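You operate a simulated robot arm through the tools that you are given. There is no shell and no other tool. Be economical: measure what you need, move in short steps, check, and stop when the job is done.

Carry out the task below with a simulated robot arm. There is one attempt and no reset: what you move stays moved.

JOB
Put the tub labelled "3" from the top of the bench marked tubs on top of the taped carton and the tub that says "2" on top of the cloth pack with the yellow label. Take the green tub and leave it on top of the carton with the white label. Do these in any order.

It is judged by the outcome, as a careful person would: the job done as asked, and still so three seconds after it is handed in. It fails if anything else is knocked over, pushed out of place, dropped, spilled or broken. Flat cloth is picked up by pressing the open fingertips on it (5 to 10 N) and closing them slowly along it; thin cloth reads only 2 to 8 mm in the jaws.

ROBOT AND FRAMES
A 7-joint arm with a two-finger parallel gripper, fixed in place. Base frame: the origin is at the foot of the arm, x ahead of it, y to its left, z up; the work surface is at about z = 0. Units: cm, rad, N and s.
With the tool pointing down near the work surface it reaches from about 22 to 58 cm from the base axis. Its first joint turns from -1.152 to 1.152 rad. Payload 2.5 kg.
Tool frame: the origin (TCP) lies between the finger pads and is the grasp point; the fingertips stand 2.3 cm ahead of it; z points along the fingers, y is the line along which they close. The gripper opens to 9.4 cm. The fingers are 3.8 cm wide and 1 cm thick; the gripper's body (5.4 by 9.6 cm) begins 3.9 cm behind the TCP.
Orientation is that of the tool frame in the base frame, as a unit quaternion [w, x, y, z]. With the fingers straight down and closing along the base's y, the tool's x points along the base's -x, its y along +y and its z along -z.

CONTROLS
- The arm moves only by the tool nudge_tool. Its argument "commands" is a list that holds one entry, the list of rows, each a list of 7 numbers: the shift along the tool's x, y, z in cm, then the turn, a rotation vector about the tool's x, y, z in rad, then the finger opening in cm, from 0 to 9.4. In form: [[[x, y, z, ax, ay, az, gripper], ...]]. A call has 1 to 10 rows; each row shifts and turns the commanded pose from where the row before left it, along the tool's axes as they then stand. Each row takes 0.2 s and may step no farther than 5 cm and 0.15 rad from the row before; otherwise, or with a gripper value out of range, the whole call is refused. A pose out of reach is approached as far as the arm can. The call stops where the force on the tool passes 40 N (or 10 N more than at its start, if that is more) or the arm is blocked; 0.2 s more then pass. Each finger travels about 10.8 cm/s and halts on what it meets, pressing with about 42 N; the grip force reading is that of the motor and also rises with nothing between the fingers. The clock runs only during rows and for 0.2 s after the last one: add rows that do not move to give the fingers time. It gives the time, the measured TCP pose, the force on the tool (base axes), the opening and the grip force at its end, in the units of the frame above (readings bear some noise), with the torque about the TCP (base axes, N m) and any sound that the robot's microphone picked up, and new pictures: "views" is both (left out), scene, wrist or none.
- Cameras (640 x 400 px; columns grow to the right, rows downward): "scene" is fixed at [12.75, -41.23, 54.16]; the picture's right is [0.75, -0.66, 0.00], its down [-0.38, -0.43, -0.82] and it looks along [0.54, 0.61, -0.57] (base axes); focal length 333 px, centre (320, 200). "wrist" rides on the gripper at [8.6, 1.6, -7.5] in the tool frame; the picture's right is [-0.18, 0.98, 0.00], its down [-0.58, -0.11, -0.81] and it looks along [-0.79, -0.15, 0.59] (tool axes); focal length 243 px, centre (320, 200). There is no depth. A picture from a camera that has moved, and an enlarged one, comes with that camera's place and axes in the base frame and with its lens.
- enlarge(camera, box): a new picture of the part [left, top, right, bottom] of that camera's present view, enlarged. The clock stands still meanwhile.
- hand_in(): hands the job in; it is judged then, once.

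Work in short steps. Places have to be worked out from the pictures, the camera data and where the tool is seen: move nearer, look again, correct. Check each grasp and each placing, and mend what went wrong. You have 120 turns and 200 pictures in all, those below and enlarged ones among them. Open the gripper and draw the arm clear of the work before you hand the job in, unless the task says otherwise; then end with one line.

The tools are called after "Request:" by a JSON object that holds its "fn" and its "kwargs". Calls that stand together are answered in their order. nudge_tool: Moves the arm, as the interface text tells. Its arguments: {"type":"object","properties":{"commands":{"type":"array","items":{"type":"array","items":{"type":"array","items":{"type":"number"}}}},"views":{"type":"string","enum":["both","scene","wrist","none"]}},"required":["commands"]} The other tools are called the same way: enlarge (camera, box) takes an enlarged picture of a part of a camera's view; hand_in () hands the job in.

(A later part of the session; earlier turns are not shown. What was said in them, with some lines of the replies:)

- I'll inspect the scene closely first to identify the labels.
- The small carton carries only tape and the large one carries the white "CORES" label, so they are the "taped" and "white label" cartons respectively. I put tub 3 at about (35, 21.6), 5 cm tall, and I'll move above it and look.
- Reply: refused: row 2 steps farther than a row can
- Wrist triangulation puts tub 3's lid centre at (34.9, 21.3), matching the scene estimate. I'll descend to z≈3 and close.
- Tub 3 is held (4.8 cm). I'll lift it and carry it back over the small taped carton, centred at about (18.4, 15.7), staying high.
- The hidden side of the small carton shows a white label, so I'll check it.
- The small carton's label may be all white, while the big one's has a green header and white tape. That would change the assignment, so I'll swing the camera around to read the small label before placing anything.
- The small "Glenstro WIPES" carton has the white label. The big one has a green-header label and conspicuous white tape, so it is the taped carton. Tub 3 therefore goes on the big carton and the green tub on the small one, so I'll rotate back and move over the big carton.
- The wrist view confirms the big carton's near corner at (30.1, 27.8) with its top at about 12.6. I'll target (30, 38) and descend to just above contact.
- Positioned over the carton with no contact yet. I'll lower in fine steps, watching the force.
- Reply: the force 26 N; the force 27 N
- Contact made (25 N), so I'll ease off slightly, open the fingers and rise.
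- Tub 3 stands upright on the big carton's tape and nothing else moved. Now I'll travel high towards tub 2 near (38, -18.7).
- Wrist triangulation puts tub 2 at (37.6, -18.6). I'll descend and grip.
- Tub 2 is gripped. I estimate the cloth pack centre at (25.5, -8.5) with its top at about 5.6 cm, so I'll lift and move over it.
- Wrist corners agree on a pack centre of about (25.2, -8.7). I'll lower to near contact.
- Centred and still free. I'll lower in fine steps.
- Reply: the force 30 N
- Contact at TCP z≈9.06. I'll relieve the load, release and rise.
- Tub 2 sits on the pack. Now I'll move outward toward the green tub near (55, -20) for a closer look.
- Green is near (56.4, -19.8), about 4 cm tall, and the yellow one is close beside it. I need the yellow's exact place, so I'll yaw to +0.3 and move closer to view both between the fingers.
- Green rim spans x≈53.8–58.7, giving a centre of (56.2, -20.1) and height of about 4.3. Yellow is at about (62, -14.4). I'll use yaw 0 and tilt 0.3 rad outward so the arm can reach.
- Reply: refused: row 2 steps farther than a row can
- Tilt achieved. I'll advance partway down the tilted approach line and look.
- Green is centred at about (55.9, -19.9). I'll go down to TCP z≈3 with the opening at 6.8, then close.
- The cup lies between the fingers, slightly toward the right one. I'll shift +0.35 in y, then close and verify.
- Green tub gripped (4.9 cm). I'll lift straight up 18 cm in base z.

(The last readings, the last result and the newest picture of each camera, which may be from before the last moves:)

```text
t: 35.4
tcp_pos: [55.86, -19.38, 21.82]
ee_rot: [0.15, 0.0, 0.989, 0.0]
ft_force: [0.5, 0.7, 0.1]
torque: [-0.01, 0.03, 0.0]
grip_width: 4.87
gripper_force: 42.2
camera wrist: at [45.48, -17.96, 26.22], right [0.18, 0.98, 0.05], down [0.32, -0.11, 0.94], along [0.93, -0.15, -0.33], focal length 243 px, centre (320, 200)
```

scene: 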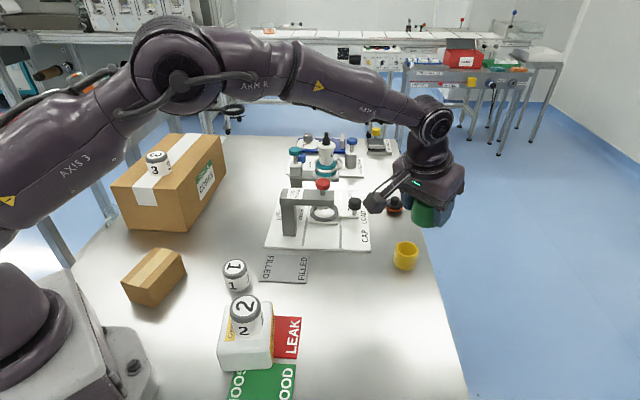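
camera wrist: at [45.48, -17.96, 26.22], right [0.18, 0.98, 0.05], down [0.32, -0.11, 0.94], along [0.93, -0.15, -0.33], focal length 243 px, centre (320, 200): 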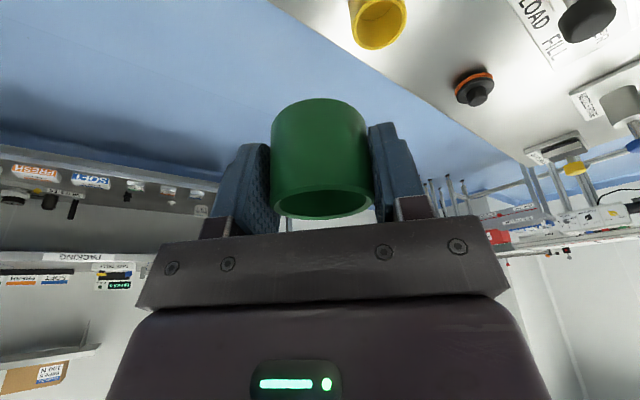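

The green tub is held and yellow is undisturbed. I'll carry it toward the small carton at this height.

Request:
{"fn": "nudge_tool", "kwargs": {"commands": [[[3.25, 3.2, -1.01, 0, 0, 0, 4], [3.25, 3.2, -1.01, 0, 0, 0, 4], [3.25, 3.2, -1.01, 0, 0, 0, 4], [3.25, 3.2, -1.01, 0, 0, 0, 4], [3.25, 3.2, -1.01, 0, 0, 0, 4], [3.25, 3.2, -1.01, 0, 0, 0, 4], [3.25, 3.2, -1.01, 0, 0, 0, 4], [3.25, 3.2, -1.01, 0, 0, 0, 4], [0, 0, 0, 0, 0, 0, 4]]], "views": "scene"}}

Request:
{"fn": "nudge_tool", "kwargs": {"commands": [[[0, 0, 0, 0.0447, 0, 0.143, 4], [0, 0, 0, 0.0447, 0, 0.143, 4], [0, 0, 0, 0.0447, 0, 0.143, 4], [0, 0, 0, 0.0447, 0, 0.143, 4], [0, 0, 0, 0.0447, 0, 0.143, 4], [0, 0, 0, 0.0447, 0, 0.143, 4], [0, 0, 0, 0, 0, 0, 4]]]}}

```text
t: 37.4
tcp_pos: [28.6, 5.97, 21.72]
ee_rot: [0.149, -0.001, 0.989, 0.0]
ft_force: [-0.8, -0.4, -1.1]
torque: [0.0, -0.02, -0.01]
grip_width: 4.87
gripper_force: 42.3
```

scene: 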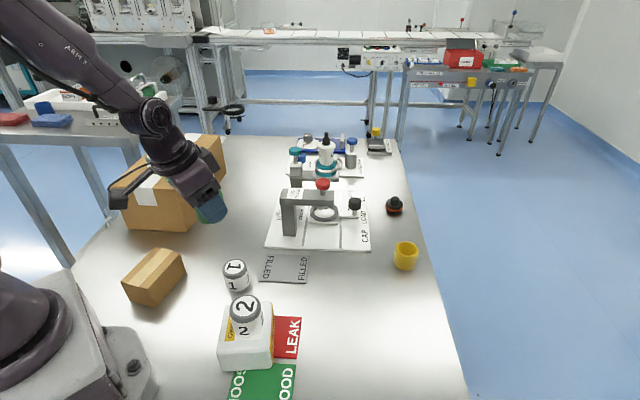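

```text
t: 39.0
tcp_pos: [28.68, 5.86, 21.66]
ee_rot: [0.134, 0.43, 0.891, -0.067]
ft_force: [-0.6, -1.2, 0.0]
torque: [0.0, -0.04, 0.0]
grip_width: 4.85
gripper_force: 42.1
camera wrist: at [23.55, 14.91, 26.17], right [0.88, 0.47, 0.05], down [0.11, -0.31, 0.94], along [0.46, -0.82, -0.33], focal length 243 px, centre (320, 200)
```

scene: 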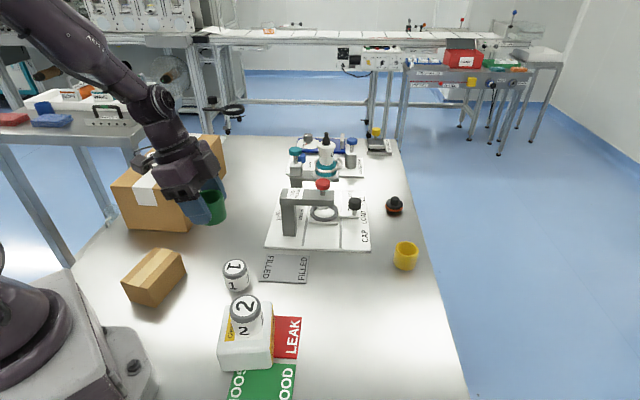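
wrist: 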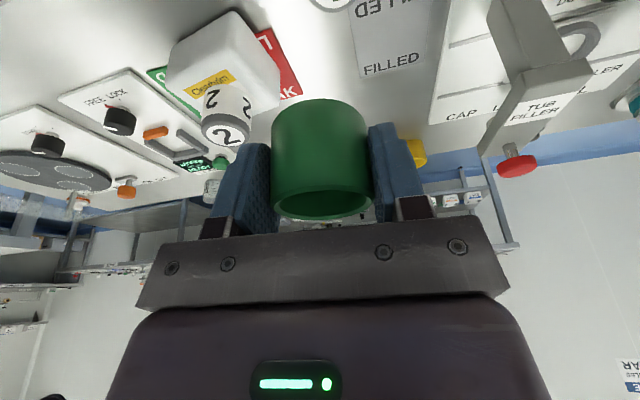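

The rotated pose is fine. I'll translate over the small carton's centre, (18.4, 15.7), still high.

Request:
{"fn": "nudge_tool", "kwargs": {"commands": [[[4.49, -0.63, -1.4, 0, 0, 0, 4], [4.49, -0.63, -1.4, 0, 0, 0, 4], [4.49, -0.63, -1.4, 0, 0, 0, 4], [0, 0, 0, 0, 0, 0, 4]]]}}

```text
t: 40.0
tcp_pos: [18.28, 15.64, 21.84]
ee_rot: [0.133, 0.429, 0.891, -0.067]
ft_force: [-0.6, -0.1, -0.1]
torque: [0.0, 0.03, 0.02]
grip_width: 4.88
gripper_force: 41.9
camera wrist: at [13.14, 24.68, 26.27], right [0.88, 0.47, 0.05], down [0.11, -0.31, 0.94], along [0.46, -0.82, -0.33], focal length 243 px, centre (320, 200)
```

scene: 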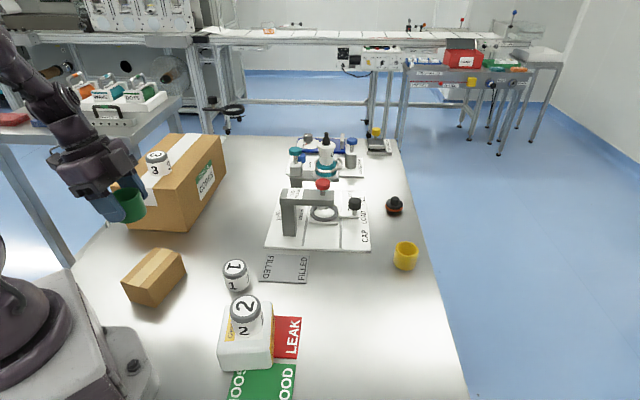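
wrist: 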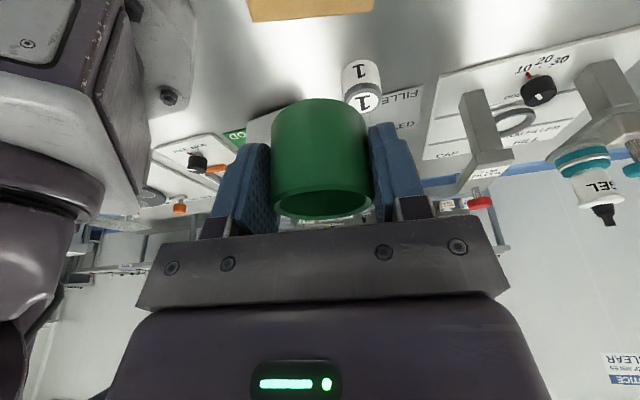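

Position is good. I'll lower vertically to about 1.5 cm above the carton and check.

Request:
{"fn": "nudge_tool", "kwargs": {"commands": [[[1.19, 0, 3.82, 0, 0, 0, 4], [1.19, 0, 3.82, 0, 0, 0, 4], [0.6, 0, 1.91, 0, 0, 0, 4], [0.3, 0, 0.95, 0, 0, 0, 4], [0, 0, 0, 0, 0, 0, 4]]]}}

```text
t: 41.2
tcp_pos: [18.49, 15.73, 10.77]
ee_rot: [0.135, 0.429, 0.891, -0.065]
ft_force: [0.3, -0.1, 0.1]
torque: [-0.01, -0.01, 0.01]
grip_width: 4.85
gripper_force: 41.8
camera wrist: at [13.32, 24.75, 15.17], right [0.88, 0.48, 0.05], down [0.11, -0.31, 0.94], along [0.46, -0.82, -0.33], focal length 243 px, centre (320, 200)
```

scene: 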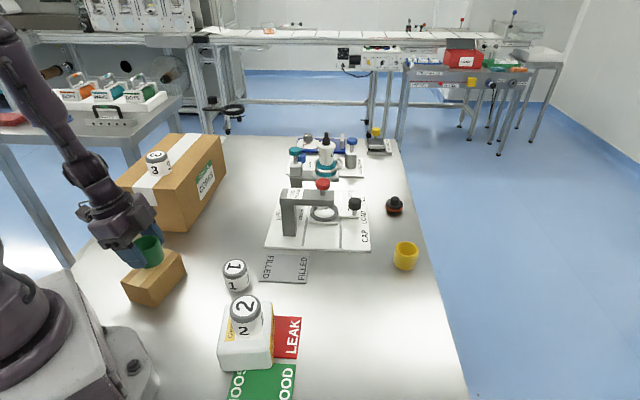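
wrist: 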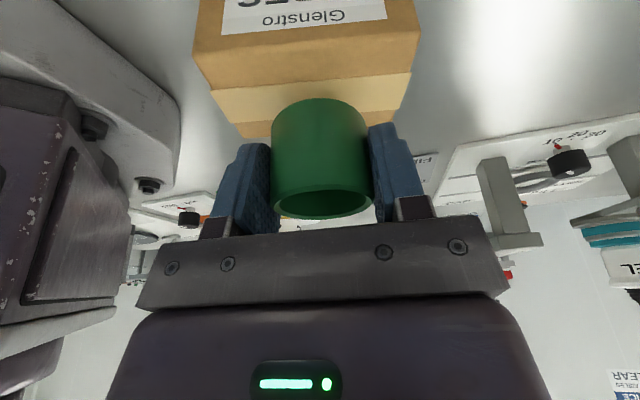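

Centred over the carton. I'll lower gently until contact.

Request:
{"fn": "nudge_tool", "kwargs": {"commands": [[[0.12, 0, 0.38, 0, 0, 0, 4], [0.12, 0, 0.38, 0, 0, 0, 4], [0.12, 0, 0.38, 0, 0, 0, 4], [0.06, 0, 0.19, 0, 0, 0, 4], [0, 0, 0, 0, 0, 0, 4]]], "views": "none"}}

```text
t: 42.4
tcp_pos: [18.39, 15.77, 9.47]
ee_rot: [0.134, 0.429, 0.891, -0.066]
ft_force: [0.6, 0.3, 0.6]
torque: [0.01, 0.01, 0.01]
grip_width: 4.9
gripper_force: 42.2
```

Request:
{"fn": "nudge_tool", "kwargs": {"commands": [[[0.06, 0, 0.19, 0, 0, 0, 4], [0.06, 0, 0.19, 0, 0, 0, 4], [0.03, 0, 0.095, 0, 0, 0, 4], [0, 0, 0, 0, 0, 0, 4]]], "views": "none"}}

```text
t: 43.4
tcp_pos: [18.41, 15.68, 8.88]
ee_rot: [0.136, 0.43, 0.89, -0.066]
ft_force: [1.1, -1.7, 8.1]
torque: [-0.09, -0.09, -0.01]
grip_width: 4.86
gripper_force: 42.1
```

Light contact (8 N) at z≈8.9. I'll release and retreat.

Request:
{"fn": "nudge_tool", "kwargs": {"commands": [[[0, 0, 0, 0, 0, 0, 4.9], [0, 0, 0, 0, 0, 0, 6], [0, 0, 0, 0, 0, 0, 7.2], [0, 0, 0, 0, 0, 0, 7.2], [-0.6, 0, -1.9, 0, 0, 0, 7.2], [-1.2, 0, -3.8, 0, 0, 0, 7.2], [-1.2, 0, -3.8, 0, 0, 0, 7.2], [-1.2, 0, -3.8, 0, 0, 0, 7.2], [0, 0, 0, 0, 0, 0, 7.2]]]}}

```text
t: 45.4
tcp_pos: [18.49, 15.87, 23.11]
ee_rot: [0.133, 0.429, 0.891, -0.067]
ft_force: [-0.4, 0.4, 0.6]
torque: [0.0, -0.01, -0.01]
grip_width: 7.2
gripper_force: 0.1
camera wrist: at [13.32, 24.84, 27.55], right [0.88, 0.48, 0.05], down [0.11, -0.31, 0.94], along [0.46, -0.82, -0.33], focal length 243 px, centre (320, 200)
```

scene: 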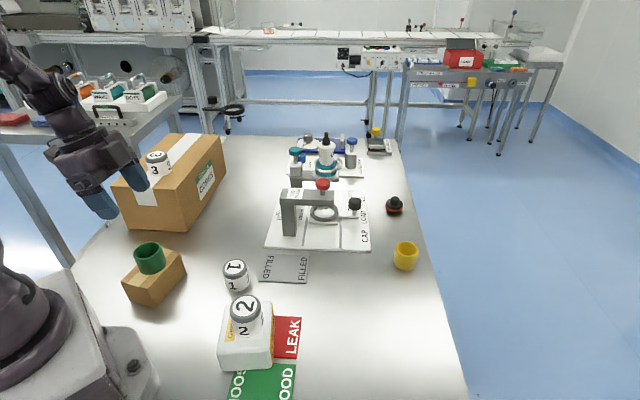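
wrist: 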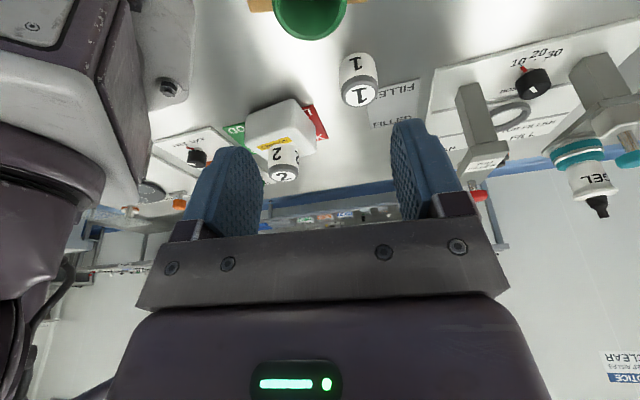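

All three are placed. I'll enlarge the scene picture to verify that they stand properly.

Request:
{"fn": "enlarge", "kwargs": {"camera": "scene", "box": [100, 130, 320, 390]}}

```text
1.54 times, centred on (210, 260) of scene
camera zoom: at [12.75, -41.23, 54.16], right [0.75, -0.66, 0.0], down [-0.38, -0.43, -0.82], along [0.54, 0.61, -0.57], focal length 512 px, centre (489, 108)
```

zoom: 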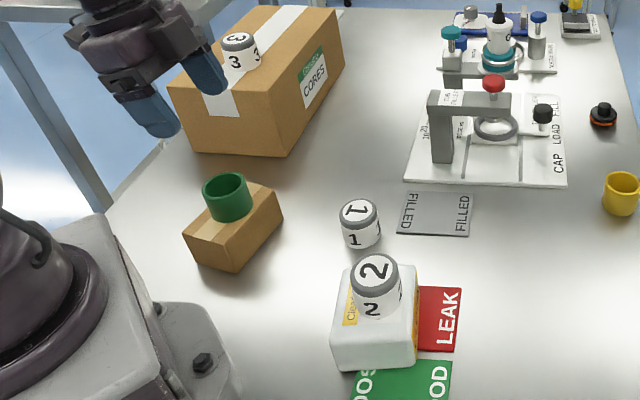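

All three tubs stand upright and well supported, nothing else has moved, and the gripper is open and clear.

Request:
{"fn": "hand_in", "kwargs": {}}

```text
The job is handed in.
```

The job is handed in: tub 3 is on the big taped "CORES" carton, tub 2 is on the cloth pack with the yellow label, and the green tub is on the small "WIPES" carton. Both cartons have tape and a label. I took the "WIPES" carton as the white-label one because its label is all white, while the "CORES" label has a green header.
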